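You operate a simulated robot arm through the tools that you are given. There is no shell and no other tool. Be economical: measure what you need, move in short steps, check, and stop when the job is done.

You are at the controls of a simulated two-armed robot. One attempt, no reset.

TASK
Shake the dressing till blended, then pour about 50 ml over the potatoes.
Fine: cap on to shake; hold the bottle for its cap; it ends shut where it stood. Set down upright: dressing bottle.
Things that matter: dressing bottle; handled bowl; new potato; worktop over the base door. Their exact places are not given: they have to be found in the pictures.

The check looks at the end state, three seconds after you hand in, the way a careful person would. Anything else that was tipped, shoved, dropped, spilled or broken makes it a failure. A push-on lid holds only when it is set on centred and level and pressed home; a screw cap is set on level and turned clockwise until tight.

THE ROBOT
Two 7-joint arms with two-finger parallel grippers on one trunk, on a base that drives. Base frame: it is fixed to the floor where the robot stands at the start and does not move with it; the origin is under the middle of the robot, x ahead of it, y to its left, z up. Readings come in mm, rad, newtons and seconds.
The left shoulder is at the start at [70, 133, 1251], the right one opposite. With the tool pointing down near the work surface each hand reaches from about 100 to 640 mm from the robot's upright axis, wherever it stands, measured 20 degrees to its own side. Places, roughly: worktop over the base door [600, -200, 900]. Payload 1.57 kg a hand.
The tool frame of a hand sits at the grasp point between the pads (the TCP): z along the fingers, y along the line on which they close. The tips reach 30 mm beyond it. The gripper opens to 80 mm. The fingers are 17 mm wide and 12 mm thick; the gripper's body (40 by 82 mm) begins 80 mm behind the TCP.
Orientation is told as [roll, pitch, yaw] about the base's x, y, z axes, in that order, counted from this pose: with the fingers straight down and closing along the base's y, the tool's x points along the base's -x, its y along +y and its z along -z.

THE INTERFACE
- The arms move only by the tool apply_moves. It takes "left_deltas", "right_deltas" or both (then of equal length, played together; a hand with none holds still); each is a list of rows, each a list of 3 entries, a list of its own where there are three numbers: the shift along the base's x, y, z in units of 25 mm (1.0 is 25 mm), then the turn, a rotation vector about the base's x, y, z in units of 4 degrees (1.0 is 4 degrees), then the finger opening in mm, from 0 to 80. In form: [[[x, y, z], [ax, ay, az], fingers], ...]. A call has 1 to 20 rows; each row shifts and turns the commanded pose from where the row before left it. A call with a number of a shift or a turn outside -1 to 1 is refused whole. A row lasts 0.2 s, in which the tool goes at most 50 mm and 0.15 rad; a call with a longer step from one row to the next is refused whole, and so is a gripper value outside its range. Where a pose cannot be reached the arm comes as near as it can. A force on the tool above 40 N (or 10 N above the force at the start of the call, whichever is more), or a blocked arm, ends the call early, and 0.2 s more pass. The fingers move at their own pace (about 153 mm/s each) and stop on an object; they squeeze with about 37 N. The grip force told is the motor's: it shows also when the fingers shut on nothing. Time passes only in rows, and 0.2 s behind the last, so rows that do not move let the fingers close. The reply holds the time, the measured pose of the TCP, the force on the tool along the base axes, the opening and the grip force, in the units named above and with some noise, with the torque about the TCP (base axes, N m) and any sound that the robot's microphone picked up.
- Cameras (640 x 400 px; columns grow to the right, rows downward): "scene" is now at [138.7, 1.9, 1475.7]; the picture's right is [-0.07, -1.00, -0.00], its down [-0.66, 0.04, -0.75] and it looks along [0.75, -0.05, -0.66] (base axes); focal length 214 px, centre (320, 200). "left" rides on the left gripper at [72, 7, -122] in its tool frame; the picture's right is [-0.09, 1.00, 0.00], its down [-0.84, -0.08, -0.54] and it looks along [-0.54, -0.05, 0.84] (tool axes); focal length 238 px, centre (320, 200). "right" rides on the right gripper at [72, -7, -122] in its tool frame; the picture's right is [0.09, 1.00, 0.00], its down [-0.84, 0.08, -0.54] and it looks along [-0.54, 0.05, 0.84] (tool axes); focal length 238 px, centre (320, 200).
- get_image(camera): a new picture of that camera. The clock stands still meanwhile.
- move_column(by): slides the trunk up (or, below 0, down) by that many mm; the arms and the scene camera ride with it, the base frame stays. It gives what a move gives, with no picture.
- drive_base(legs): drives the robot by 1 to 6 legs, each [ahead, left, turn to the left] in mm, mm and rad, along the robot's own axes; the way and the turn of a leg run together, so that a leg with both is an arc; at most 1500 mm and 3.142 rad a leg. The arms and the cameras ride along, it lands a little off, and it stops where it bumps. It gives what a move gives.
- pan_tilt(pan, tilt): turns the head with the scene camera to pan (to the left, within 1.501 rad either way) and tilt (down, from -0.506 to 1.204), counted from straight ahead of the robot. It gives what a move gives.
- measure_at(camera, pixels): there is no depth. For up to 12 entries [column, row, z] of the newest picture of that camera ("zoom" is the newest enlarged one), the place [x, y] in the base frame at which the ray of that pixel passes the height z, good to about 2 mm, but the place of the scene camera against the robot may be out by one fixed shift of up to 12 mm in any direction. The clock stands still meanwhile.
- inspect(camera, box): a new picture of the part [left, top, right, bottom] of that camera's present view, enlarged. The clock stands still meanwhile.
- close_job(): hands the job in; it is judged then, once.

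Work in short steps. Measure before you move; look again where a grasp or a placing could have gone wrong, and mend it. You have 80 turns and 78 pictures in all, those below and enlarged ones among them. Open the grippers and draw the arms clear of the work before you hand the job in, unless the task says otherwise; then end with one line.

The tools are called after "Call:" as name(argument=value, ...) on one line, values as JSON. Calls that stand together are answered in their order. apply_moves: Moves the arms, as the interface text tells. Its arguments: {"type":"object","properties":{"left_deltas":{"type":"array","items":{"type":"array"}},"right_deltas":{"type":"array","items":{"type":"array"}}},"required":[]} The other tools are called the same way: move_column (by) slides the trunk up or down; drive_base (legs) drives the base; pan_tilt (pan, tilt) turns the head that bears the scene camera; get_image (camera) takes a picture; measure_at (camera, pixels) gives the place at which the rays of pixels pass given heights; inspect (camera, box) takes an enlarged picture of a part of a camera's view; close_job () hands the job in.

At the start:

```text
time_s: 0.0
left_eef_pos: [343.8, 272.5, 1292.0]
left_tcp_rot: [0.0, 0.001, 0.002]
left_wrist_force: [0.2, -0.5, 0.1]
left_torque: [-0.01, 0.01, -0.03]
left_finger_gap: 80.1
left_finger_force: 0.0
right_eef_pos: [385.9, -60.3, 1299.7]
right_tcp_rot: [0.0, 0.001, 0.0]
right_wrist_force: [1.0, 0.7, -0.4]
right_torque: [-0.02, -0.02, 0.0]
right_finger_gap: 79.9
right_finger_force: 0.0
trunk travel left (down, up): [-825.0, 115.0]
robot x, y, heading: [0.0, 1.2, 0.001]
head pan, tilt: [-0.066, 0.719]
```

scene: 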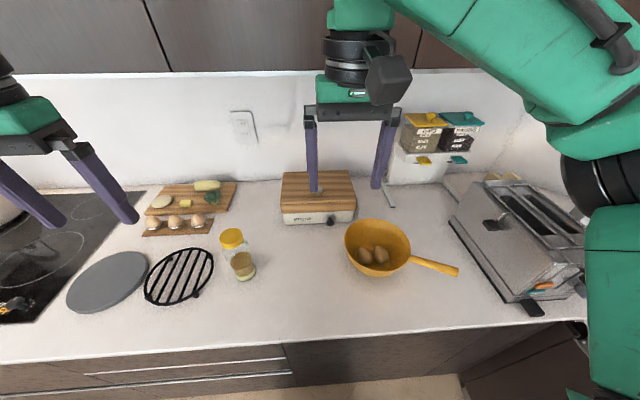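
right: 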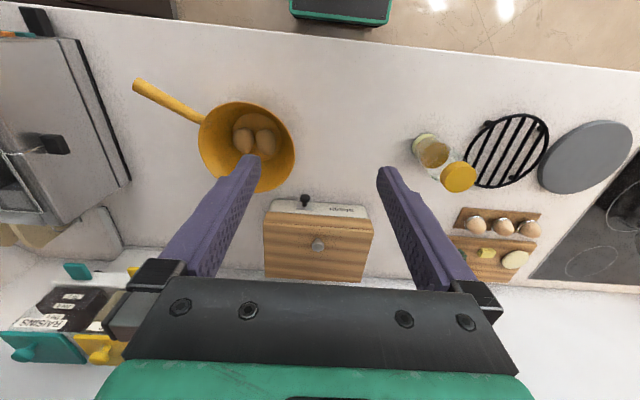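
left: 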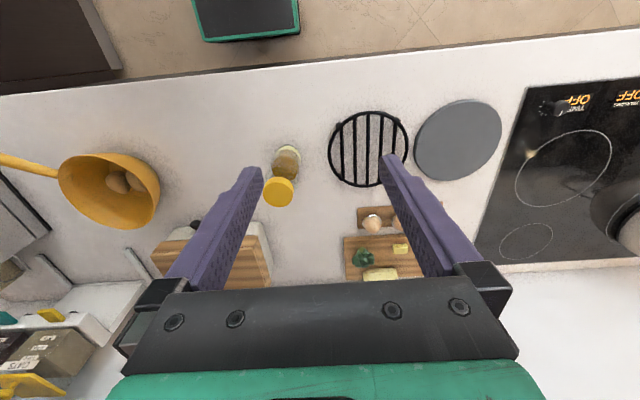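

The bottle with the yellow cap is near (240,255) and the handled bowl with two potatoes near (378,250) in the scene view. I enlarge both.

Call:
inspect(camera="scene", box=[200, 215, 280, 295])

Call:
inspect(camera="left", box=[240, 130, 340, 220])

Call:
measure_at(camera="left", pixels=[[288, 152, 900], [280, 192, 1030], [280, 192, 1000], [289, 148, 900]])

Call:
measure_at(camera="scene", pixels=[[245, 278, 900], [232, 236, 1030], [345, 240, 960], [411, 245, 960], [378, 220, 960], [375, 272, 900], [457, 270, 960]])

```text
5.00 times, centred on (240, 255) of scene
```

zoom: 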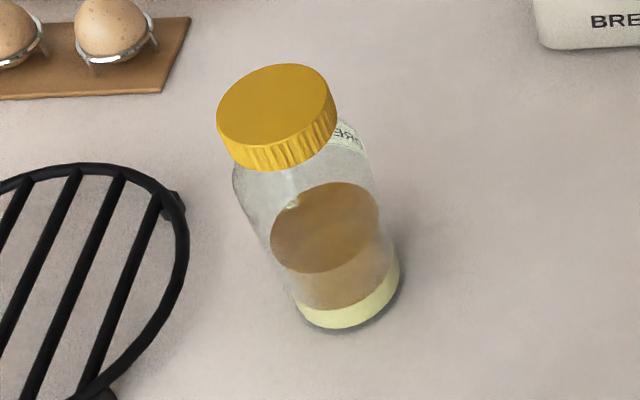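

```text
4.44 times, centred on (290, 175) of left
```

zoom: 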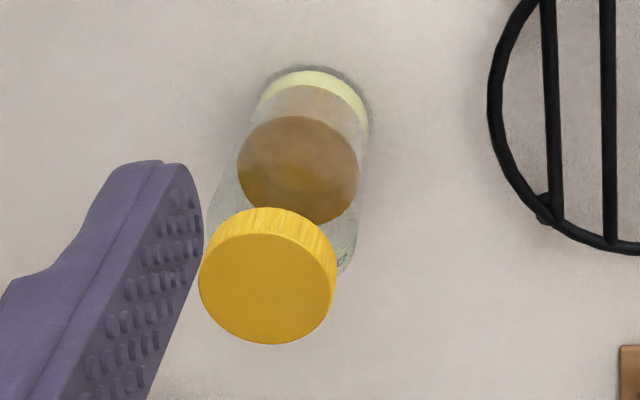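

```text
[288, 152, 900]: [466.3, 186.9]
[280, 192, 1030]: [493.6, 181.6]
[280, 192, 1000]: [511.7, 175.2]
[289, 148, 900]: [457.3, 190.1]
```

```text
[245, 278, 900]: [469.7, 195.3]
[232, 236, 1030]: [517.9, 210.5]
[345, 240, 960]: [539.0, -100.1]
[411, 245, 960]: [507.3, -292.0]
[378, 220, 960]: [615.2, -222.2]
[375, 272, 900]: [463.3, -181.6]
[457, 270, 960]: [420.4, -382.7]
```

The bottle stands at about (482,185) with a radius of about 30 mm. I tilt the left hand so its fingers point forward and down, and bring it to a pre-grasp pose behind the bottle.

Call:
apply_moves(left_deltas=[[[0.1, -0.27, -0.75], [0, -0.96, 0], 80], [[0.1, -0.27, -0.75], [0, -0.96, 0], 80], [[0.1, -0.27, -0.75], [0, -0.96, 0], 80], [[0.1, -0.27, -0.75], [0, -0.96, 0], 80], [[0.1, -0.27, -0.75], [0, -0.96, 0], 80], [[0.1, -0.27, -0.75], [0, -0.96, 0], 80], [[0.1, -0.27, -0.75], [0, -0.96, 0], 80], [[0.1, -0.27, -0.75], [0, -0.96, 0], 80], [[0.1, -0.27, -0.75], [0, -0.96, 0], 80], [[0.1, -0.27, -0.75], [0, -0.96, 0], 80], [[0.1, -0.27, -0.75], [0, -0.96, 0], 80], [[0.1, -0.27, -0.75], [0, -0.96, 0], 80], [[0.1, -0.27, -0.75], [0, -0.96, 0], 80]])

Call:
get_image(camera="left")

Call:
get_image(camera="right")

Call:
get_image(camera="scene")

```text
time_s: 2.8
left_eef_pos: [476.9, 209.1, 1109.8]
left_tcp_rot: [-0.005, -0.87, 0.006]
left_wrist_force: [0.2, -0.5, 0.3]
left_torque: [0.0, 0.02, -0.01]
left_finger_gap: 80.0
left_finger_force: 0.0
left hand out of reach, approached as far as the arm can: row 5, 6, 7, 8, 9, 10, 11
right_eef_pos: [386.3, -58.4, 1299.9]
right_tcp_rot: [-0.001, 0.001, 0.0]
right_wrist_force: [0.2, 0.7, -1.1]
right_torque: [-0.02, -0.03, -0.02]
right_finger_gap: 80.0
right_finger_force: 0.0
trunk travel left (down, up): [-825.0, 115.0]
robot x, y, heading: [2.0, 1.5, 0.001]
head pan, tilt: [-0.066, 0.719]
```

```text
72 pictures are left
```

left: 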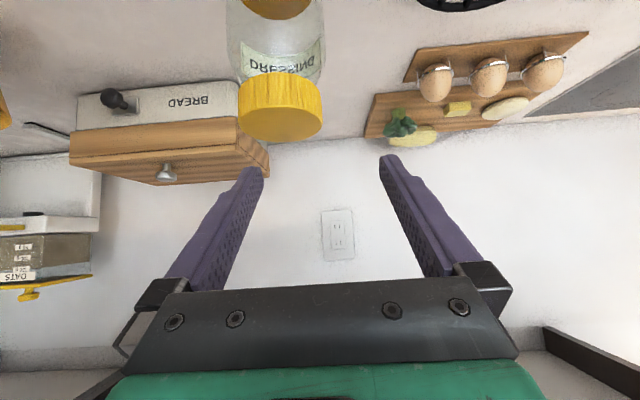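

```text
71 pictures are left
```

right: 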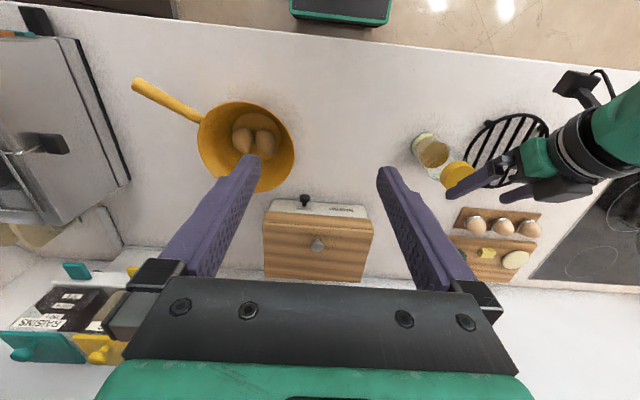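

```text
70 pictures are left
```

scene: 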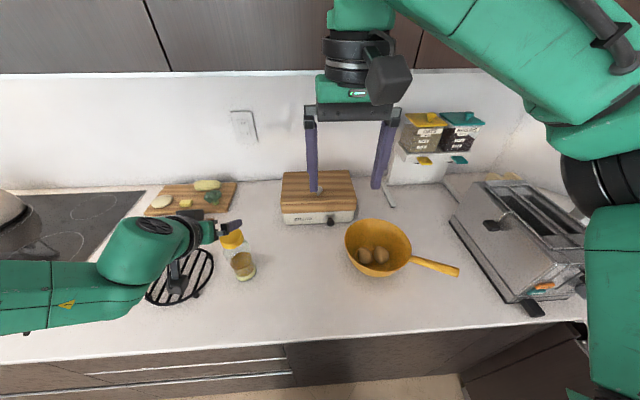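

The arm ran out of reach because the shoulder is too close. I back the base off 180 mm, which also draws the hands away from the bottle.

Call:
drive_base(legs=[[-180, 0, 0]])

Call:
get_image(camera="left")

Call:
get_image(camera="scene")

```text
time_s: 4.3
left_eef_pos: [300.4, 208.0, 1109.2]
left_tcp_rot: [-0.001, -0.869, 0.004]
left_wrist_force: [-0.7, -0.6, 0.2]
left_torque: [-0.03, -0.01, 0.0]
left_finger_gap: 79.9
left_finger_force: 0.1
right_eef_pos: [210.6, -59.4, 1298.4]
right_tcp_rot: [0.0, 0.004, -0.001]
right_wrist_force: [0.7, 0.6, 0.1]
right_torque: [-0.03, 0.05, -0.02]
right_finger_gap: 79.9
right_finger_force: 0.0
trunk travel left (down, up): [-825.0, 115.0]
robot x, y, heading: [-176.4, 0.6, -0.003]
head pan, tilt: [-0.066, 0.719]
```

```text
69 pictures are left
```

left: 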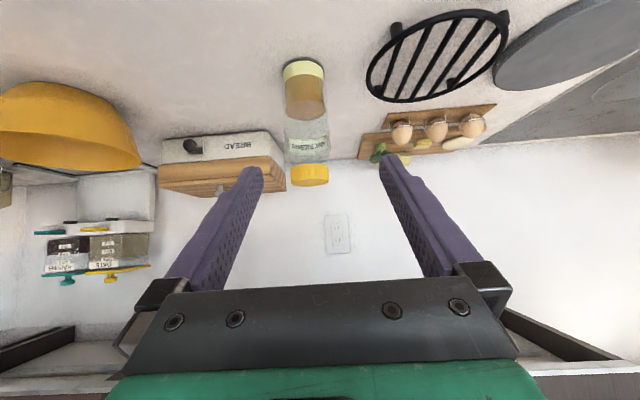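

```text
68 pictures are left
```

scene: 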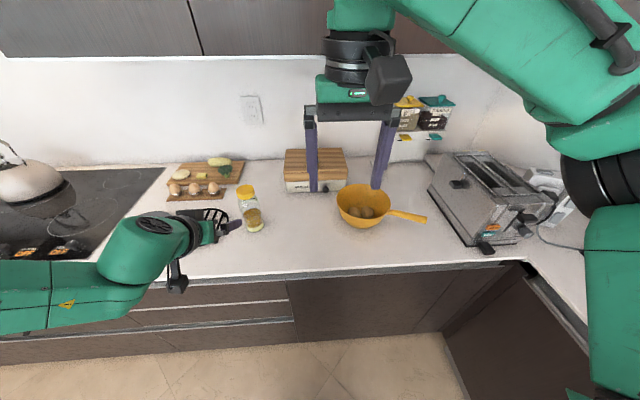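

Now the bottle stands whole in the left view (303,60 to 310,185), so I enlarge and measure it.

Call:
inspect(camera="left", box=[260, 45, 360, 195])

Call:
measure_at(camera="left", pixels=[[303, 60, 900], [282, 68, 900], [325, 68, 900], [309, 186, 1040], [309, 186, 1050], [309, 186, 1060], [309, 186, 1070], [290, 168, 1040], [328, 166, 1040], [286, 110, 970], [328, 110, 970]])

Call:
measure_at(camera="scene", pixels=[[254, 232, 900], [246, 190, 1040], [246, 190, 1060], [337, 203, 970], [390, 200, 970], [425, 217, 970], [360, 275, 900]])

```text
2.67 times, centred on (310, 120) of left
```

zoom: 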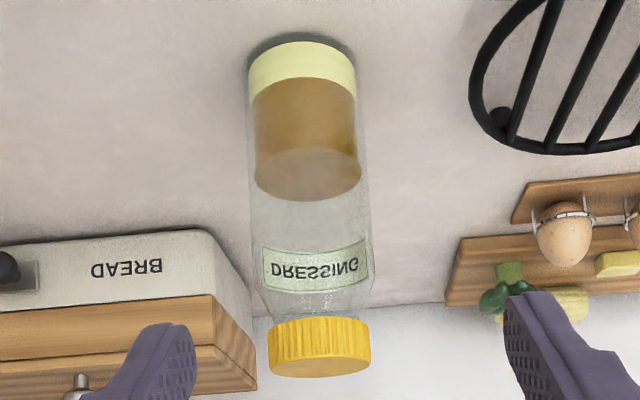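

```text
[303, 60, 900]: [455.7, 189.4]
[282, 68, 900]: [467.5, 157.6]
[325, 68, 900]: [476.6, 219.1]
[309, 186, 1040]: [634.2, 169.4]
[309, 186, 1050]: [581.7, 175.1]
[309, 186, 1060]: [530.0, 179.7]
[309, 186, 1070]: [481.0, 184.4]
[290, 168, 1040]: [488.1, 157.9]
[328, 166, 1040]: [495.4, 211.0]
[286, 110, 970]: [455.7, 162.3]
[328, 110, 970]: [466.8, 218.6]
```

```text
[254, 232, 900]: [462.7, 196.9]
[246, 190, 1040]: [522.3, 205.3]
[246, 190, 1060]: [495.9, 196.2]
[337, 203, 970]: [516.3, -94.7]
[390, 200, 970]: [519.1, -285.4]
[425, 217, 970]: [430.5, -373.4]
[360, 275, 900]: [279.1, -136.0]
```

The bottle centre is near (487,187), the radius about 31, the cap about z 1047–1073, and the liquid reaches about z 970. I level the left hand to 20° below horizontal and place it behind the bottle.

Call:
apply_moves(left_deltas=[[[0.52, -0.17, -0.75], [0, -0.95, 0], 80], [[0.52, -0.17, -0.75], [0, -0.95, 0], 80], [[0.52, -0.17, -0.75], [0, -0.95, 0], 80], [[0.52, -0.17, -0.75], [0, -0.95, 0], 80], [[0.52, -0.17, -0.75], [0, -0.95, 0], 80], [[0, 0, 0], [0, 0, 0], 80]])

Call:
get_image(camera="left")

```text
time_s: 5.7
left_eef_pos: [360.3, 187.8, 1017.1]
left_tcp_rot: [-0.006, -1.206, 0.004]
left_wrist_force: [-0.4, -1.2, 0.2]
left_torque: [-0.03, 0.03, 0.02]
left_finger_gap: 80.0
left_finger_force: 0.2
right_eef_pos: [205.1, -60.8, 1300.5]
right_tcp_rot: [0.0, 0.001, -0.001]
right_wrist_force: [-0.2, -0.4, -0.4]
right_torque: [0.0, -0.02, 0.0]
right_finger_gap: 79.8
right_finger_force: 0.1
trunk travel left (down, up): [-825.0, 115.0]
robot x, y, heading: [-177.4, -0.2, -0.003]
head pan, tilt: [-0.066, 0.719]
```

```text
66 pictures are left
```

left: 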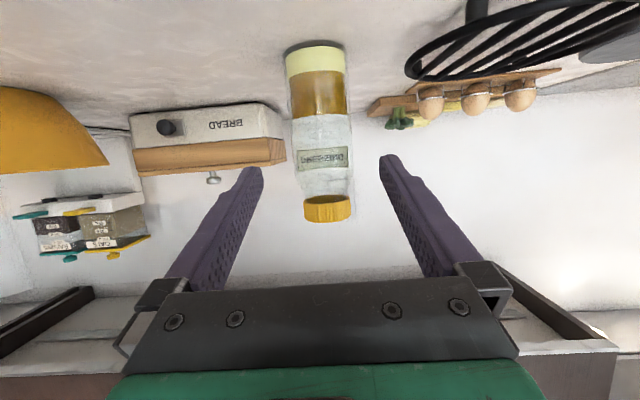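

I check the lateral alignment with this nearer view: base edges at row about 55 and wall edges at row 115.

Call:
measure_at(camera="left", pixels=[[314, 42, 900], [285, 52, 900], [344, 50, 900], [290, 115, 970], [350, 115, 970], [304, 200, 1050], [350, 200, 1050], [328, 221, 1073], [326, 197, 1047]])

```text
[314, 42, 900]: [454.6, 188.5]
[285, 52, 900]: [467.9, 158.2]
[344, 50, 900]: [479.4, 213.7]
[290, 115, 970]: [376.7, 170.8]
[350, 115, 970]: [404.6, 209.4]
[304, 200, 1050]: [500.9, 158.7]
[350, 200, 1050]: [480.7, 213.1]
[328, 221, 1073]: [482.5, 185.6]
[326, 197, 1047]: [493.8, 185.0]
```

The bottle axis is at y about 186 and x about 485. I advance along the tool to it.

Call:
apply_moves(left_deltas=[[[0.83, -0.01, -0.31], [0, 0, 0], 80], [[0.83, -0.01, -0.31], [0, 0, 0], 80], [[0.83, -0.01, -0.31], [0, 0, 0], 80], [[0.83, -0.01, -0.31], [0, 0, 0], 80], [[0.83, -0.01, -0.31], [0, 0, 0], 80], [[0.83, -0.01, -0.31], [0, 0, 0], 80], [[0, 0, 0], [0, 0, 0], 80]])

Call:
get_image(camera="left")

Call:
inspect(camera="scene", box=[160, 150, 320, 260])

```text
time_s: 7.3
left_eef_pos: [453.6, 214.4, 1022.6]
left_tcp_rot: [-0.002, -1.203, 0.004]
left_wrist_force: [-0.4, -1.2, -0.4]
left_torque: [0.0, -0.01, 0.0]
left_finger_gap: 80.1
left_finger_force: 0.0
left hand out of reach, approached as far as the arm can: row 2, 3, 4, 5, 6
right_eef_pos: [206.0, -60.2, 1300.0]
right_tcp_rot: [-0.002, 0.0, 0.0]
right_wrist_force: [0.5, -0.8, -1.0]
right_torque: [0.0, 0.03, -0.02]
right_finger_gap: 80.1
right_finger_force: 0.2
trunk travel left (down, up): [-825.0, 115.0]
robot x, y, heading: [-177.3, 1.9, 0.003]
head pan, tilt: [-0.066, 0.719]
```

```text
65 pictures are left
```

left: 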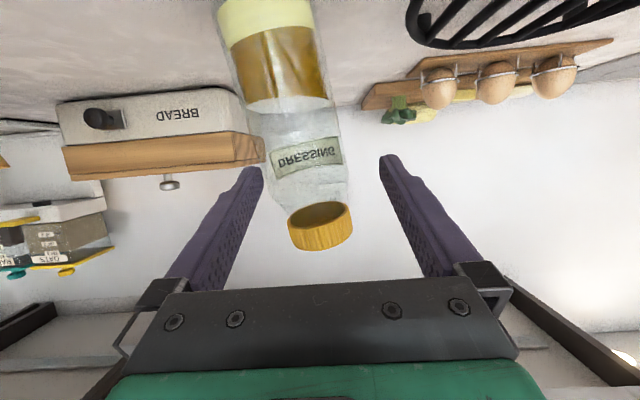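

```text
3.64 times, centred on (240, 205) of scene
```

zoom: 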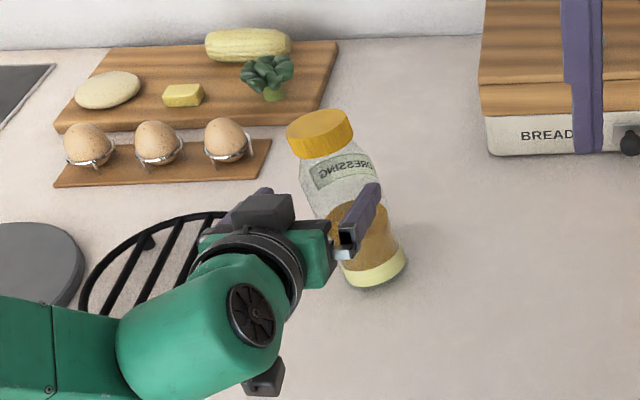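

The left hand is out of reach and stopped short at y 214 and z 1022, as the shoulder sits too high for a level tool. I retreat and raise the hand, then lower the trunk.

Call:
apply_moves(left_deltas=[[[-0.8, 0, 0.2], [0, 0, 0], 80], [[-0.8, -0.2, 0.6], [0, 0, 0], 80], [[-0.8, -0.3, 0.8], [0, 0, 0], 80], [[-0.8, -0.3, 0.8], [0, 0, 0], 80], [[-0.8, -0.3, 0.8], [0, 0, 0], 80], [[0, 0, 0.8], [0, 0, 0], 80]])

Call:
move_column(by=-150)

Call:
get_image(camera="scene")

```text
time_s: 8.7
left_eef_pos: [353.6, 186.4, 1123.2]
left_tcp_rot: [-0.003, -1.204, 0.004]
left_wrist_force: [-0.2, 0.2, 0.0]
left_torque: [0.02, -0.01, 0.01]
left_finger_gap: 80.1
left_finger_force: 0.1
right_eef_pos: [206.1, -58.6, 1299.7]
right_tcp_rot: [-0.001, 0.001, -0.001]
right_wrist_force: [0.7, -0.9, 0.4]
right_torque: [-0.02, 0.0, 0.01]
right_finger_gap: 79.9
right_finger_force: 0.1
trunk travel left (down, up): [-825.0, 115.0]
robot x, y, heading: [-175.7, 2.8, -0.001]
head pan, tilt: [-0.066, 0.719]
```

```text
time_s: 10.4
left_eef_pos: [352.0, 187.6, 973.7]
left_tcp_rot: [-0.004, -1.205, 0.004]
left_wrist_force: [0.2, -0.6, 0.2]
left_torque: [0.02, -0.02, 0.04]
left_finger_gap: 80.0
left_finger_force: 0.0
right_eef_pos: [205.4, -59.2, 1149.1]
right_tcp_rot: [-0.001, 0.0, -0.001]
right_wrist_force: [-0.2, 0.3, 0.2]
right_torque: [0.0, 0.01, 0.0]
right_finger_gap: 80.3
right_finger_force: 0.1
trunk travel left (down, up): [-675.0, 265.0]
robot x, y, heading: [-178.4, 3.1, -0.002]
head pan, tilt: [-0.066, 0.719]
```

```text
63 pictures are left
```

scene: 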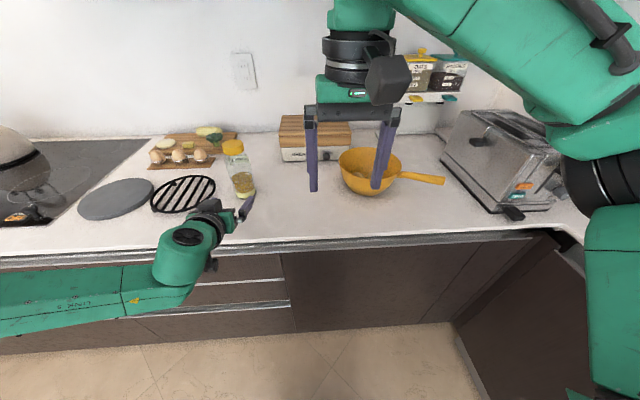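

Clear. I advance straight ahead to the bottle at z about 970.

Call:
apply_moves(left_deltas=[[[0.88, -0.01, -0.02], [0, 0, 0], 80], [[0.88, -0.01, -0.02], [0, 0, 0], 80], [[0.88, -0.01, -0.02], [0, 0, 0], 80], [[0.88, -0.01, -0.02], [0, 0, 0], 80], [[0.88, -0.01, -0.02], [0, 0, 0], 80], [[0.88, -0.01, -0.02], [0, 0, 0], 80], [[0, 0, 0], [0, 0, 0], 80]])

Call:
get_image(camera="left")

Call:
inspect(camera="scene", box=[160, 120, 320, 230])

```text
time_s: 12.1
left_eef_pos: [485.2, 184.3, 970.3]
left_tcp_rot: [-0.007, -1.206, 0.004]
left_wrist_force: [0.6, 0.0, 0.3]
left_torque: [0.03, -0.01, 0.01]
left_finger_gap: 79.6
left_finger_force: 0.1
right_eef_pos: [205.6, -58.0, 1150.2]
right_tcp_rot: [0.0, 0.001, 0.0]
right_wrist_force: [-0.9, 0.8, -0.3]
right_torque: [0.0, -0.01, -0.01]
right_finger_gap: 80.0
right_finger_force: 0.0
trunk travel left (down, up): [-675.0, 265.0]
robot x, y, heading: [-176.7, 1.7, -0.005]
head pan, tilt: [-0.066, 0.719]
```

```text
62 pictures are left
```

left: 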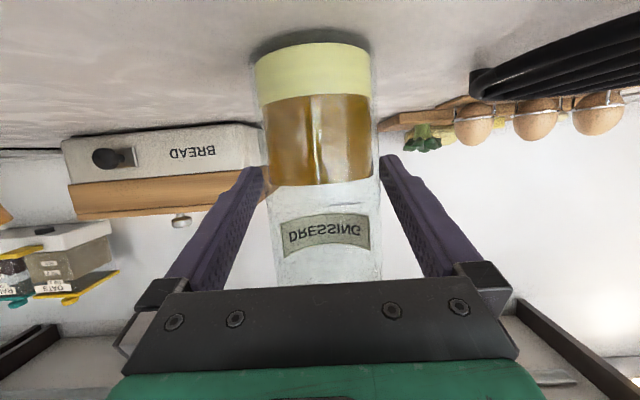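

```text
3.64 times, centred on (240, 175) of scene
```

zoom: 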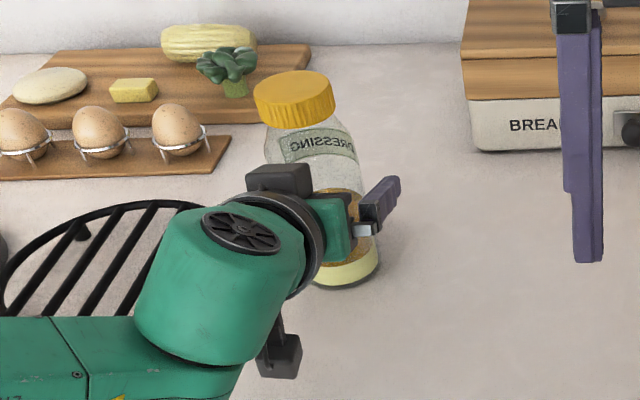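

The fingers straddle the bottle evenly, so I close and check the gap.

Call:
apply_moves(left_deltas=[[[0, 0, 0], [0, 0, 0], 40], [[0, 0, 0], [0, 0, 0], 40], [[0, 0, 0], [0, 0, 0], 40]])

```text
time_s: 12.8
left_eef_pos: [486.0, 184.3, 970.6]
left_tcp_rot: [-0.006, -1.204, 0.006]
left_wrist_force: [0.7, 1.5, 0.8]
left_torque: [0.04, 0.01, 0.01]
left_finger_gap: 63.3
left_finger_force: 37.0
right_eef_pos: [206.6, -58.5, 1150.3]
right_tcp_rot: [0.0, 0.0, 0.002]
right_wrist_force: [1.6, 0.1, 0.7]
right_torque: [0.03, 0.02, 0.01]
right_finger_gap: 80.1
right_finger_force: 0.0
trunk travel left (down, up): [-675.0, 265.0]
robot x, y, heading: [-181.0, 1.1, -0.005]
head pan, tilt: [-0.066, 0.719]
```

Gripped at 63 mm with 37 N; the return pose is TCP (486,184.3,970.5). I lift and draw the bottle back to open space.

Call:
apply_moves(left_deltas=[[[0, 0, 0.5], [0, 0, 0], 40], [[0, 0, 0.8], [0, 0, 0], 40], [[-0.2, 0, 0.9], [0, 0, 0], 40], [[-0.5, 0, 0.9], [0, 0, 0], 40], [[-0.5, 0, 0.9], [0, 0, 0], 40], [[-0.5, 0, 0.9], [0, 0, 0], 40], [[-0.5, 0, 0.9], [0, 0, 0], 40], [[0, 0, 0.3], [0, 0, 0], 40], [[0, 0, 0], [0, 0, 0], 40]])

Call:
get_image(camera="scene")

```text
time_s: 14.8
left_eef_pos: [430.2, 184.7, 1121.2]
left_tcp_rot: [-0.006, -1.202, 0.006]
left_wrist_force: [-0.4, 0.3, -3.3]
left_torque: [-0.01, 0.0, -0.02]
left_finger_gap: 62.9
left_finger_force: 36.7
right_eef_pos: [205.8, -58.9, 1149.3]
right_tcp_rot: [0.0, 0.001, 0.0]
right_wrist_force: [0.6, 0.4, -0.1]
right_torque: [0.03, 0.01, 0.0]
right_finger_gap: 79.8
right_finger_force: 0.1
trunk travel left (down, up): [-675.0, 265.0]
robot x, y, heading: [-175.0, -0.2, -0.001]
head pan, tilt: [-0.066, 0.719]
```

```text
60 pictures are left
```

scene: 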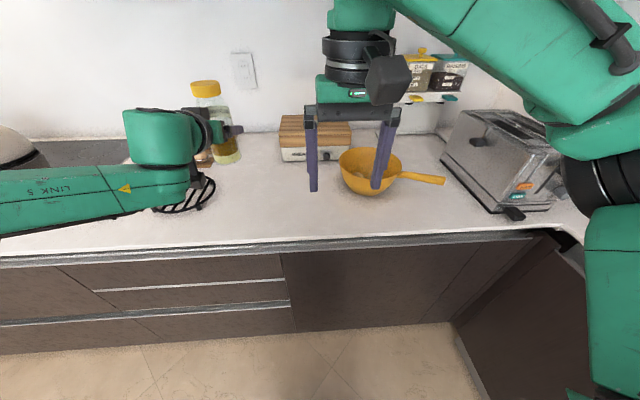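

Lifted with the cap on, and the weight reads about 3.3 N. I shake up and down with quick reversals.

Call:
apply_moves(left_deltas=[[[0.5, 0, 1], [0, 0, 0], 40], [[-0.5, 0, -1], [0, 0, 0], 40], [[0.5, 0, 1], [0, 0, 0], 40], [[-0.5, 0, -1], [0, 0, 0], 40], [[0.5, 0, 1], [0, 0, 0], 40], [[-0.5, 0, -1], [0, 0, 0], 40], [[0.5, 0, 1], [0, 0, 0], 40], [[-0.5, 0, -1], [0, 0, 0], 40], [[0.5, 0, 1], [0, 0, 0], 40], [[-0.5, 0, -1], [0, 0, 0], 40], [[0.5, 0, 1], [0, 0, 0], 40], [[-0.5, 0, -1], [0, 0, 0], 40], [[0.5, 0, 1], [0, 0, 0], 40], [[-0.5, 0, -1], [0, 0, 0], 40], [[0.5, 0, 1], [0, 0, 0], 40], [[-0.5, 0, -1], [0, 0, 0], 40], [[0.5, 0, 1], [0, 0, 0], 40], [[-0.5, 0, -1], [0, 0, 0], 40], [[0.5, 0, 1], [0, 0, 0], 40], [[-0.5, 0, -1], [0, 0, 0], 40]])

Call:
get_image(camera="left")

```text
time_s: 19.1
left_eef_pos: [430.9, 186.7, 1121.9]
left_tcp_rot: [-0.006, -1.203, 0.007]
left_wrist_force: [-0.1, 0.1, -2.0]
left_torque: [0.01, -0.02, 0.0]
left_finger_gap: 63.2
left_finger_force: 37.0
right_eef_pos: [206.9, -57.6, 1148.8]
right_tcp_rot: [-0.002, 0.003, 0.0]
right_wrist_force: [-0.5, -0.1, -0.3]
right_torque: [-0.03, -0.02, 0.01]
right_finger_gap: 80.2
right_finger_force: 0.0
trunk travel left (down, up): [-675.0, 265.0]
robot x, y, heading: [-176.6, -3.5, -0.001]
head pan, tilt: [-0.066, 0.719]
```

```text
59 pictures are left
```

left: 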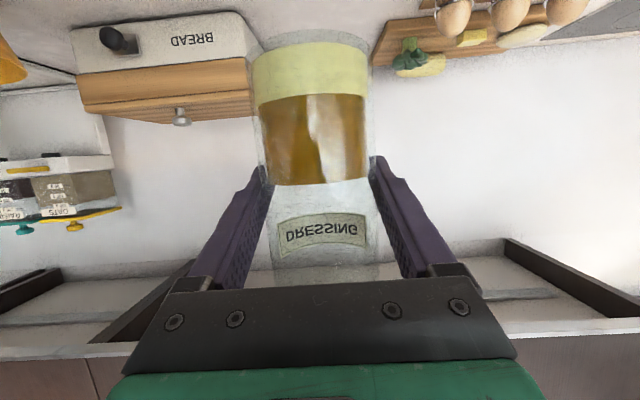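

Still layered (the pale/brown boundary is at row 97). I shake harder, with diagonal strokes of about 43 mm and some tilt.

Call:
apply_moves(left_deltas=[[[1, 0.9, 1], [0, 1, 0], 40], [[-1, -0.9, -1], [0, -1, 0], 40], [[1, 0.9, 1], [0, 1, 0], 40], [[-1, -0.9, -1], [0, -1, 0], 40], [[1, 0.9, 1], [0, 1, 0], 40], [[-1, -0.9, -1], [0, -1, 0], 40], [[1, 0.9, 1], [0, 1, 0], 40], [[-1, -0.9, -1], [0, -1, 0], 40], [[1, 0.9, 1], [0, 1, 0], 40], [[-1, -0.9, -1], [0, -1, 0], 40], [[1, 0.9, 1], [0, 1, 0], 40], [[-1, -0.9, -1], [0, -1, 0], 40], [[1, 0.9, 1], [0, 1, 0], 40], [[-1, -0.9, -1], [0, -1, 0], 40], [[1, 0.9, 1], [0, 1, 0], 40], [[-1, -0.9, -1], [0, -1, 0], 40], [[1, 0.9, 1], [0, 1, 0], 40], [[-1, -0.9, -1], [0, -1, 0], 40], [[1, 0.9, 1], [0, 1, 0], 40], [[-1, -0.9, -1], [0, -1, 0], 40]])

Call:
get_image(camera="left")

```text
time_s: 23.2
left_eef_pos: [430.1, 185.3, 1122.2]
left_tcp_rot: [-0.007, -1.204, 0.007]
left_wrist_force: [-0.9, 0.4, -4.3]
left_torque: [0.01, -0.04, 0.01]
left_finger_gap: 63.1
left_finger_force: 36.3
right_eef_pos: [205.5, -58.5, 1149.0]
right_tcp_rot: [0.001, 0.002, 0.0]
right_wrist_force: [1.1, -0.2, 0.3]
right_torque: [0.03, 0.02, 0.01]
right_finger_gap: 79.8
right_finger_force: 0.0
trunk travel left (down, up): [-675.0, 265.0]
robot x, y, heading: [-178.7, -3.7, -0.004]
head pan, tilt: [-0.066, 0.719]
```

```text
58 pictures are left
```

left: 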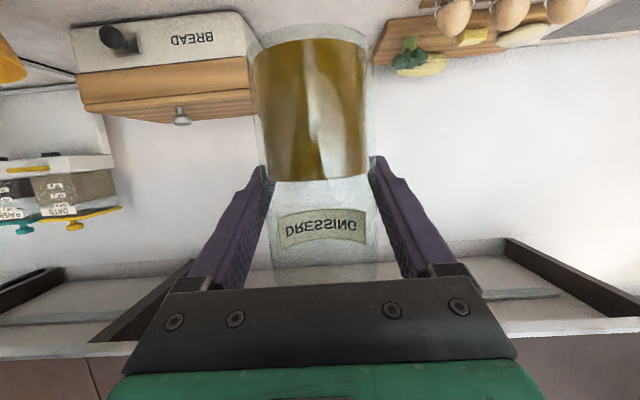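

The dressing is now one uniform brown. I move the right hand aside and bring the bottle to the middle, low over the worktop, for opening.

Call:
apply_moves(left_deltas=[[[0, -0.3, 0], [0, 0, 0], 40], [[0, -0.3, -0.2], [0, 0, 0], 40], [[-0.225, -0.7, -0.65], [0, 0, 0], 40], [[-0.225, -0.7, -0.65], [0, 0, 0], 40], [[-0.225, -0.7, -0.65], [0, 0, 0], 40], [[-0.225, -0.7, -0.65], [0, 0, 0], 40], [[-0.225, -0.7, -0.65], [0, 0, 0], 40], [[-0.225, -0.7, -0.65], [0, 0, 0], 40], [[-0.225, -0.7, -0.65], [0, 0, 0], 40], [[0, 0, 0], [0, 0, 0], 40]], right_deltas=[[[0.7, -0.6, 0.8], [0, 0, 0], 80], [[0.7, -0.6, 0.8], [0, 0, 0], 80], [[0.7, -0.6, 0.8], [0, 0, 0], 80], [[0.7, -0.6, 0.8], [0, 0, 0], 80], [[0.7, -0.6, 0.8], [0, 0, 0], 80], [[0.7, -0.6, 0], [0, 0, 0], 80], [[0.7, -0.6, 0], [0, 0, 0], 80], [[0, 0, 0], [0, 0, 0], 80], [[0, 0, 0], [0, 0, 0], 80], [[0, 0, 0], [0, 0, 0], 80]])

Call:
get_image(camera="scene")

Call:
get_image(camera="right")

```text
time_s: 25.4
left_eef_pos: [388.3, 52.7, 1006.2]
left_tcp_rot: [-0.006, -1.203, 0.004]
left_wrist_force: [-0.5, 0.7, -3.4]
left_torque: [-0.06, -0.02, -0.01]
left_finger_gap: 63.1
left_finger_force: 37.0
left hand out of reach, approached as far as the arm can: row 9
right_eef_pos: [298.1, -139.6, 1234.9]
right_tcp_rot: [0.0, -0.003, -0.001]
right_wrist_force: [0.7, 0.5, -0.2]
right_torque: [0.01, -0.04, -0.01]
right_finger_gap: 79.8
right_finger_force: 0.1
right hand out of reach, approached as far as the arm can: row 5, 7
trunk travel left (down, up): [-675.0, 265.0]
robot x, y, heading: [-179.7, 2.4, -0.002]
head pan, tilt: [-0.066, 0.719]
```

```text
57 pictures are left
```

scene: 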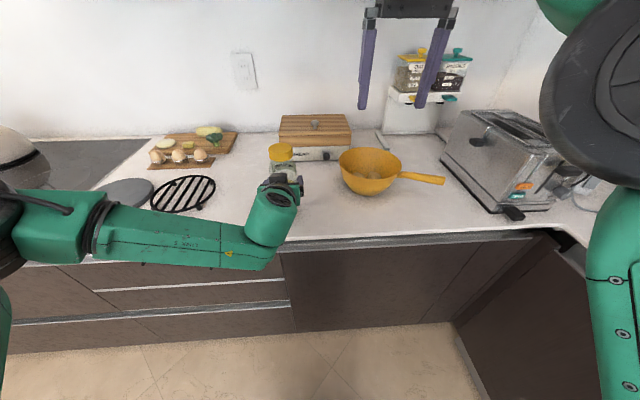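

```text
56 pictures are left
```

right: 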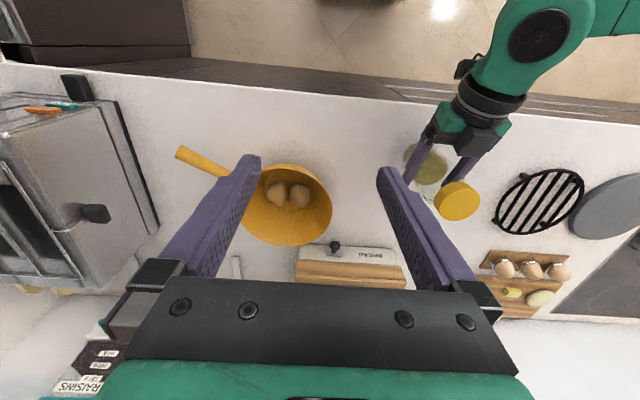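

The bottle is now at (388,53). I measure the cap in the right view at (457,201).

Call:
measure_at(camera="right", pixels=[[457, 202, 1109], [457, 202, 1100], [434, 201, 1109], [482, 202, 1109], [459, 222, 1109], [458, 181, 1109]])

Call:
inspect(camera="right", box=[400, 120, 520, 240])

```text
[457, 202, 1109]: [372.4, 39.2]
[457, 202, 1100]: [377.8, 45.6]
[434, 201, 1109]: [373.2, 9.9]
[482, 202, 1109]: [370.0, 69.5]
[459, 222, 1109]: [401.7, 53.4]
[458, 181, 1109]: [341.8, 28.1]
```

```text
3.33 times, centred on (460, 180) of right
```

zoom: 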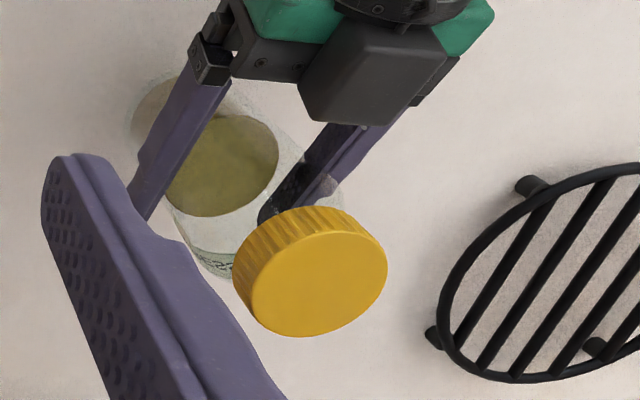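

I move the right hand above the cap to get a close view before descending.

Call:
apply_moves(right_deltas=[[[0.43, 0.95, -0.25], [0, 0, 0], 80], [[0.43, 0.95, -0.25], [0, 0, 0], 80], [[0.43, 0.95, -0.25], [0, 0, 0], 80], [[0.43, 0.95, -0.25], [0, 0, 0], 80], [[0.43, 0.95, -0.25], [0, 0, 0], 80], [[0.43, 0.95, -0.25], [0, 0, 0], 80], [[0.43, 0.95, -0.25], [0, 0, 0], 80], [[0.43, 0.95, -0.25], [0, 0, 0], 80], [[0, 0, 0], [0, 0, 0], 80]])

Call:
get_image(camera="right")

Call:
get_image(camera="scene")

```text
time_s: 27.4
left_eef_pos: [390.0, 53.8, 1004.4]
left_tcp_rot: [-0.005, -1.201, 0.006]
left_wrist_force: [0.1, 0.1, -3.1]
left_torque: [-0.02, 0.0, -0.01]
left_finger_gap: 63.3
left_finger_force: 36.7
right_eef_pos: [293.0, -85.6, 1229.1]
right_tcp_rot: [0.0, -0.002, 0.001]
right_wrist_force: [-0.4, 0.0, -0.6]
right_torque: [0.0, 0.0, 0.0]
right_finger_gap: 80.3
right_finger_force: 0.0
right hand out of reach, approached as far as the arm can: row 1, 2, 3, 4, 5, 6, 7, 8
trunk travel left (down, up): [-675.0, 265.0]
robot x, y, heading: [-179.2, -1.5, -0.009]
head pan, tilt: [-0.066, 0.719]
```

```text
54 pictures are left
```

right: 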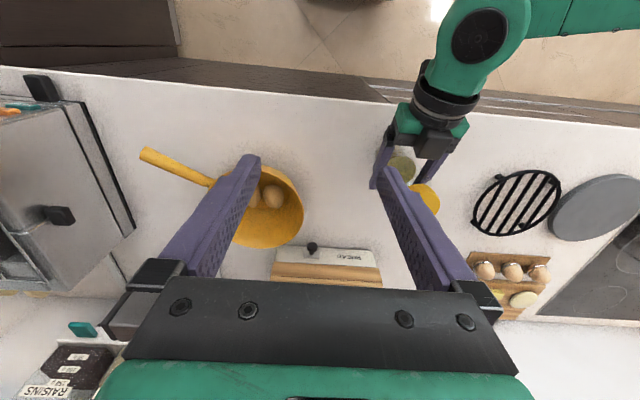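

```text
53 pictures are left
```

scene: 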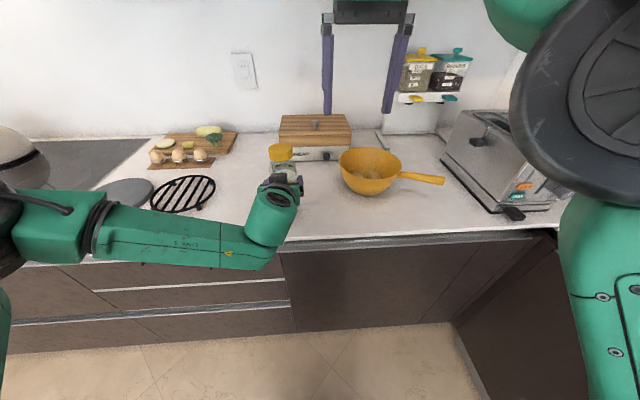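

The right hand cannot reach that high and far. I raise the trunk a little, bring the bottle nearer and lean its still-capped top back towards the robot by about 25°, so the right tool can come in tilted.

Call:
move_column(by=80)

Call:
apply_moves(left_deltas=[[[-0.15, -0.1, -0.2], [0, -0.9, 0], 40], [[-0.15, -0.1, -0.2], [0, -0.9, 0], 40], [[-0.15, -0.1, -0.2], [0, -0.9, 0], 40], [[-0.15, -0.1, -0.2], [0, -0.9, 0], 40], [[-0.15, -0.1, -0.2], [0, -0.9, 0], 40], [[-0.15, -0.1, -0.2], [0, -0.9, 0], 40], [[-0.15, -0.1, -0.2], [0, -0.9, 0], 40], [[0, 0, 0], [0, 0, 0], 40]])

Call:
get_image(camera="scene")

```text
time_s: 28.6
left_eef_pos: [388.3, 53.1, 1085.5]
left_tcp_rot: [-0.008, -1.201, 0.004]
left_wrist_force: [-0.3, 0.2, -2.5]
left_torque: [-0.01, -0.05, 0.01]
left_finger_gap: 63.1
left_finger_force: 37.2
right_eef_pos: [292.9, -85.4, 1310.5]
right_tcp_rot: [0.001, -0.001, 0.0]
right_wrist_force: [0.0, 0.4, -0.7]
right_torque: [0.0, 0.03, 0.0]
right_finger_gap: 79.9
right_finger_force: 0.2
trunk travel left (down, up): [-755.0, 185.0]
robot x, y, heading: [-177.6, -0.2, -0.0]
head pan, tilt: [-0.066, 0.719]
```

```text
time_s: 30.4
left_eef_pos: [350.5, 92.5, 1086.8]
left_tcp_rot: [-3.121, -1.501, 3.118]
left_wrist_force: [0.0, -0.4, -2.4]
left_torque: [0.0, -0.02, -0.02]
left_finger_gap: 63.1
left_finger_force: 36.9
left hand out of reach, approached as far as the arm can: row 1, 2, 3, 4, 5, 6, 7
right_eef_pos: [293.0, -86.2, 1310.7]
right_tcp_rot: [0.001, -0.003, 0.001]
right_wrist_force: [0.5, 0.0, -0.4]
right_torque: [0.02, -0.04, 0.01]
right_finger_gap: 80.1
right_finger_force: 0.0
trunk travel left (down, up): [-755.0, 185.0]
robot x, y, heading: [-177.7, -0.2, -0.003]
head pan, tilt: [-0.066, 0.719]
```

```text
52 pictures are left
```

scene: 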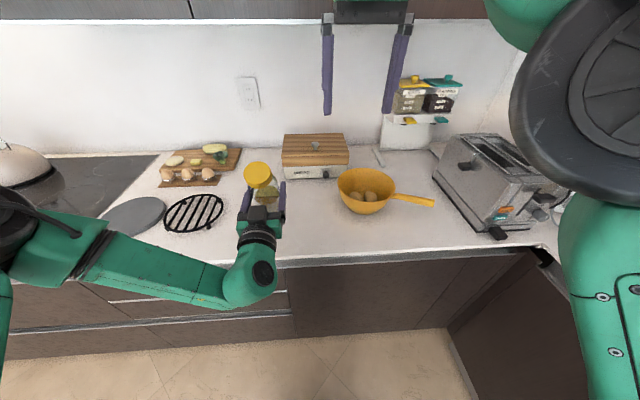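

The left arm folds badly with its fingers straight ahead. I set the bottle upright again and yaw the left hand so its fingers point to the right, which puts the wrist out on the left.

Call:
apply_moves(left_deltas=[[[0.1, 0, 0], [0, 0.9, 0], 40], [[0.1, 0, 0], [0, 0.9, 0], 40], [[0.1, 0, 0], [0, 0.9, 0], 40], [[0.1, 0, 0], [0, 0.9, 0], 40], [[0.1, 0, 0], [0, 0.9, 0], 40], [[0.1, 0, 0], [0, 0.9, 0], 40], [[0.1, 0, 0], [0, 0.9, 0], 40], [[0, -0.1, 0], [0, 0, -0.95], 40], [[0, -0.1, 0], [0, 0, -0.95], 40], [[0, -0.1, 0], [0, 0, -0.95], 40], [[0, -0.1, 0], [0, 0, -0.95], 40], [[0, -0.1, 0], [0, 0, -0.95], 40], [[0, -0.1, 0], [0, 0, -0.95], 40], [[0, -0.1, 0], [0, 0, -0.95], 40], [[0, -0.2, 0], [0, 0, -0.95], 40], [[0, -0.2, 0], [0, 0, -0.95], 40], [[0, -0.2, 0], [0, 0, -0.95], 40], [[0, -0.2, 0], [0, 0, -0.95], 40], [[0, -0.2, 0], [0, 0, -0.95], 40], [[0, 0, 0], [0, 0, 0], 40]])

Call:
get_image(camera="scene")

```text
time_s: 34.6
left_eef_pos: [364.4, 45.1, 1085.6]
left_tcp_rot: [-0.056, -1.153, -0.735]
left_wrist_force: [0.1, -0.4, -2.8]
left_torque: [-0.02, -0.01, 0.02]
left_finger_gap: 62.9
left_finger_force: 37.0
left hand out of reach, approached as far as the arm can: row 19
right_eef_pos: [293.9, -85.0, 1310.1]
right_tcp_rot: [0.001, -0.003, -0.001]
right_wrist_force: [0.1, 0.4, -0.5]
right_torque: [-0.01, -0.05, -0.05]
right_finger_gap: 80.0
right_finger_force: 0.1
trunk travel left (down, up): [-755.0, 185.0]
robot x, y, heading: [-177.9, -2.2, 0.005]
head pan, tilt: [-0.066, 0.719]
```

```text
51 pictures are left
```

scene: 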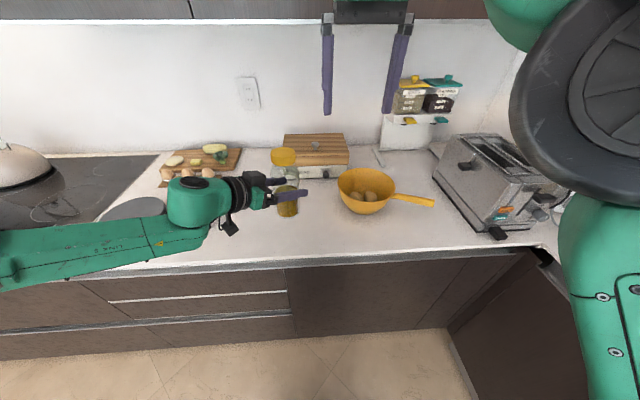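

Yawed 42° so far. I shift the bottle towards the right arm and a bit lower, to see whether the left still reaches.

Call:
apply_moves(left_deltas=[[[-0.1, -0.7, -0.3], [0, 0, 0], 40], [[-0.1, -0.7, -0.3], [0, 0, 0], 40], [[-0.1, -0.7, -0.3], [0, 0, 0], 40], [[-0.1, -0.7, -0.3], [0, 0, 0], 40], [[-0.1, -0.7, -0.3], [0, 0, 0], 40], [[-0.1, 0, 0], [0, 0, -0.9], 40], [[-0.1, 0, 0], [0, 0, -0.9], 40], [[-0.1, 0, 0], [0, 0, -0.9], 40], [[-0.1, 0, 0], [0, 0, -0.9], 40], [[-0.1, 0, 0], [0, 0, -0.9], 40], [[0, 0, 0], [0, 0, 0], 40]], right_deltas=[[[0, -0.8, 0], [0, 0, 0], 80], [[0, -0.8, 0], [0, 0, 0], 80], [[0, -0.8, 0], [0, 0, 0], 80], [[0, -0.8, 0], [0, 0, 0], 80], [[0, 0, 0], [0, 0, 0], 80], [[0, 0, 0], [0, 0, 0], 80], [[0, 0, 0], [0, 0, 0], 80], [[0, 0, 0], [0, 0, 0], 80], [[0, 0, 0], [0, 0, 0], 80], [[0, 0, 0], [0, 0, 0], 80], [[0, 0, 0], [0, 0, 0], 80]])

```text
time_s: 37.0
left_eef_pos: [293.5, -64.5, 1057.8]
left_tcp_rot: [0.02, -1.199, -1.048]
left_wrist_force: [-0.4, -0.1, -3.9]
left_torque: [0.0, -0.03, -0.02]
left_finger_gap: 63.1
left_finger_force: 37.0
left hand out of reach, approached as far as the arm can: row 1, 7, 8, 9, 10
right_eef_pos: [293.0, -165.4, 1308.2]
right_tcp_rot: [0.002, -0.002, 0.0]
right_wrist_force: [-1.1, 0.0, -0.7]
right_torque: [-0.01, 0.05, 0.01]
right_finger_gap: 80.0
right_finger_force: 0.0
trunk travel left (down, up): [-755.0, 185.0]
robot x, y, heading: [-181.6, 0.1, 0.004]
head pan, tilt: [-0.066, 0.719]
```

The bottle is now upright at (293,-64,1058), well inside right reach. I bring the right hand above the cap and look.

Call:
apply_moves(right_deltas=[[[0, 0.6, -0.5], [0, 0, 0], 80], [[0, 0.8, -0.5], [0, 0, 0], 80], [[0, 0.8, -0.5], [0, 0, 0], 80], [[0, 0.9, -0.5], [0, 0, 0], 80], [[0, 0.9, -0.5], [0, 0, 0], 80], [[0, 0, 0], [0, 0, 0], 80]])

Call:
get_image(camera="right")

Call:
get_image(camera="scene")

```text
time_s: 38.4
left_eef_pos: [293.8, -63.7, 1056.2]
left_tcp_rot: [0.019, -1.2, -1.044]
left_wrist_force: [0.1, -0.3, -3.2]
left_torque: [-0.02, 0.01, 0.01]
left_finger_gap: 63.3
left_finger_force: 37.3
right_eef_pos: [293.1, -67.0, 1246.0]
right_tcp_rot: [0.002, -0.001, -0.002]
right_wrist_force: [-0.3, 0.0, 0.6]
right_torque: [0.03, 0.01, -0.01]
right_finger_gap: 80.0
right_finger_force: 0.0
trunk travel left (down, up): [-755.0, 185.0]
robot x, y, heading: [-181.5, -2.1, -0.003]
head pan, tilt: [-0.066, 0.719]
```

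```text
50 pictures are left
```

right: 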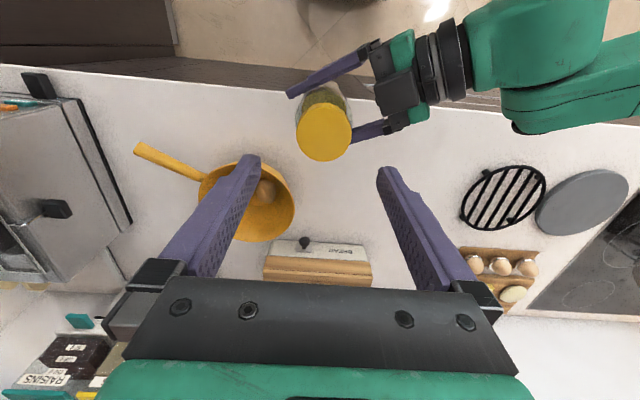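

```text
49 pictures are left
```

scene: 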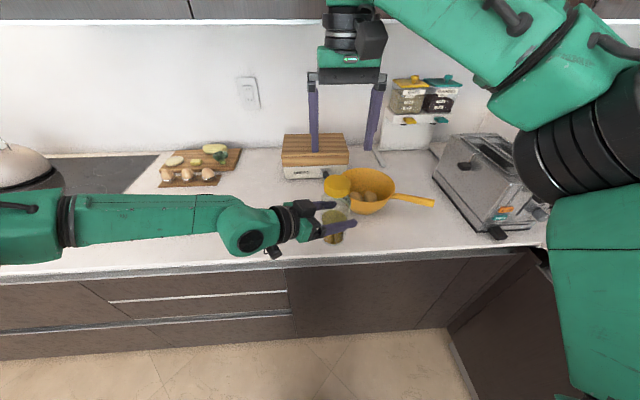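

I measure the cap top, an ellipse from 296 to 352 with its centre at (324,132).

Call:
inspect(camera="right", box=[270, 70, 380, 170])

Call:
measure_at(camera="right", pixels=[[324, 132, 1150], [324, 132, 1160], [324, 132, 1170], [296, 132, 1160], [352, 132, 1160], [324, 105, 1160], [324, 160, 1160]])

```text
4.00 times, centred on (325, 120) of right
```

zoom: 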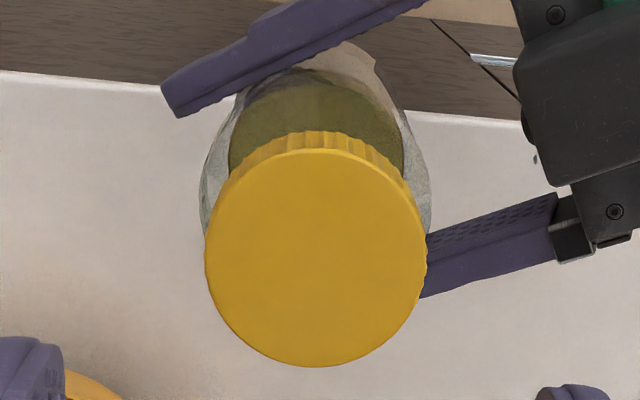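

```text
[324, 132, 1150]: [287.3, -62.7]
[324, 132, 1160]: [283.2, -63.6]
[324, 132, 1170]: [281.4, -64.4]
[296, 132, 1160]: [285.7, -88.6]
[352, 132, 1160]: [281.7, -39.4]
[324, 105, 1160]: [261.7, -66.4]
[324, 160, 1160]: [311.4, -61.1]
```

The cap centre is at about (286,-63.5), its diameter about 50 and its top near z 1159. I descend so the tips end near the cap's lower edge.

Call:
apply_moves(right_deltas=[[[-0.14, 0.05, -0.8], [0, 0, 0], 80], [[-0.14, 0.05, -0.8], [0, 0, 0], 80], [[0, 0.03, -0.8], [0, 0, 0], 80], [[0, 0, -0.8], [0, 0, 0], 80], [[0, 0, 0], [0, 0, 0], 80]])

Call:
get_image(camera="right")

Call:
inspect(camera="scene", box=[270, 90, 430, 260])

```text
time_s: 39.6
left_eef_pos: [293.9, -64.4, 1056.4]
left_tcp_rot: [0.018, -1.198, -1.045]
left_wrist_force: [0.6, 0.7, -1.9]
left_torque: [-0.01, -0.01, -0.03]
left_finger_gap: 62.8
left_finger_force: 36.8
right_eef_pos: [286.7, -62.7, 1167.5]
right_tcp_rot: [0.002, -0.002, 0.0]
right_wrist_force: [-0.7, -0.1, 0.8]
right_torque: [-0.02, 0.0, -0.02]
right_finger_gap: 79.9
right_finger_force: 0.1
trunk travel left (down, up): [-755.0, 185.0]
robot x, y, heading: [-183.4, -3.2, 0.005]
head pan, tilt: [-0.066, 0.719]
```

```text
47 pictures are left
```

right: 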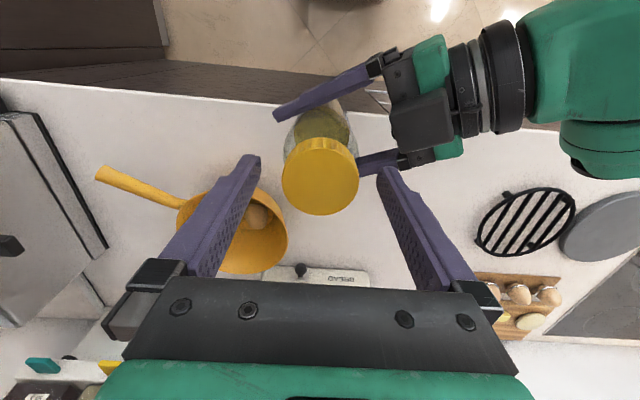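

```text
2.35 times, centred on (350, 175) of scene
```

zoom: 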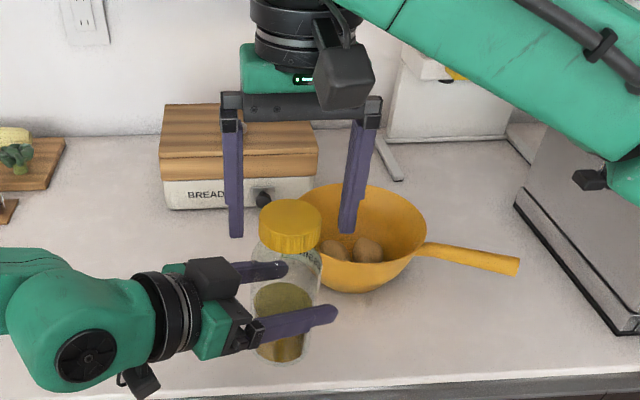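

I refine the cap centre from this close view before closing.

Call:
inspect(camera="right", box=[250, 120, 390, 230])

Call:
measure_at(camera="right", pixels=[[282, 177, 1157], [359, 177, 1157], [320, 215, 1157], [320, 143, 1157], [320, 178, 1157]])

```text
3.64 times, centred on (320, 175) of right
```

zoom: 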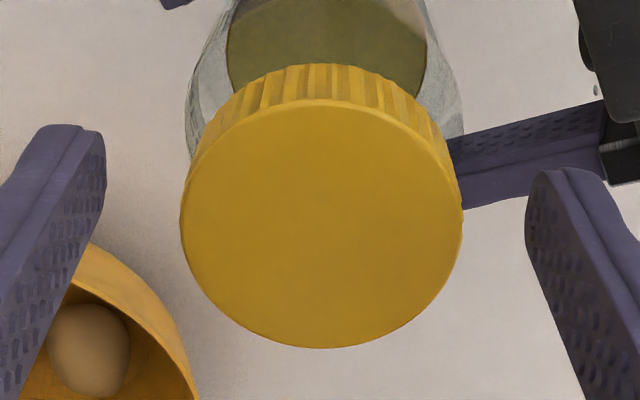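

```text
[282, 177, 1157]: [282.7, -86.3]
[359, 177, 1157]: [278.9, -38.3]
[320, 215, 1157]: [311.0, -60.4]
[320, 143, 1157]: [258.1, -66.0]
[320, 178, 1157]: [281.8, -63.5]
```

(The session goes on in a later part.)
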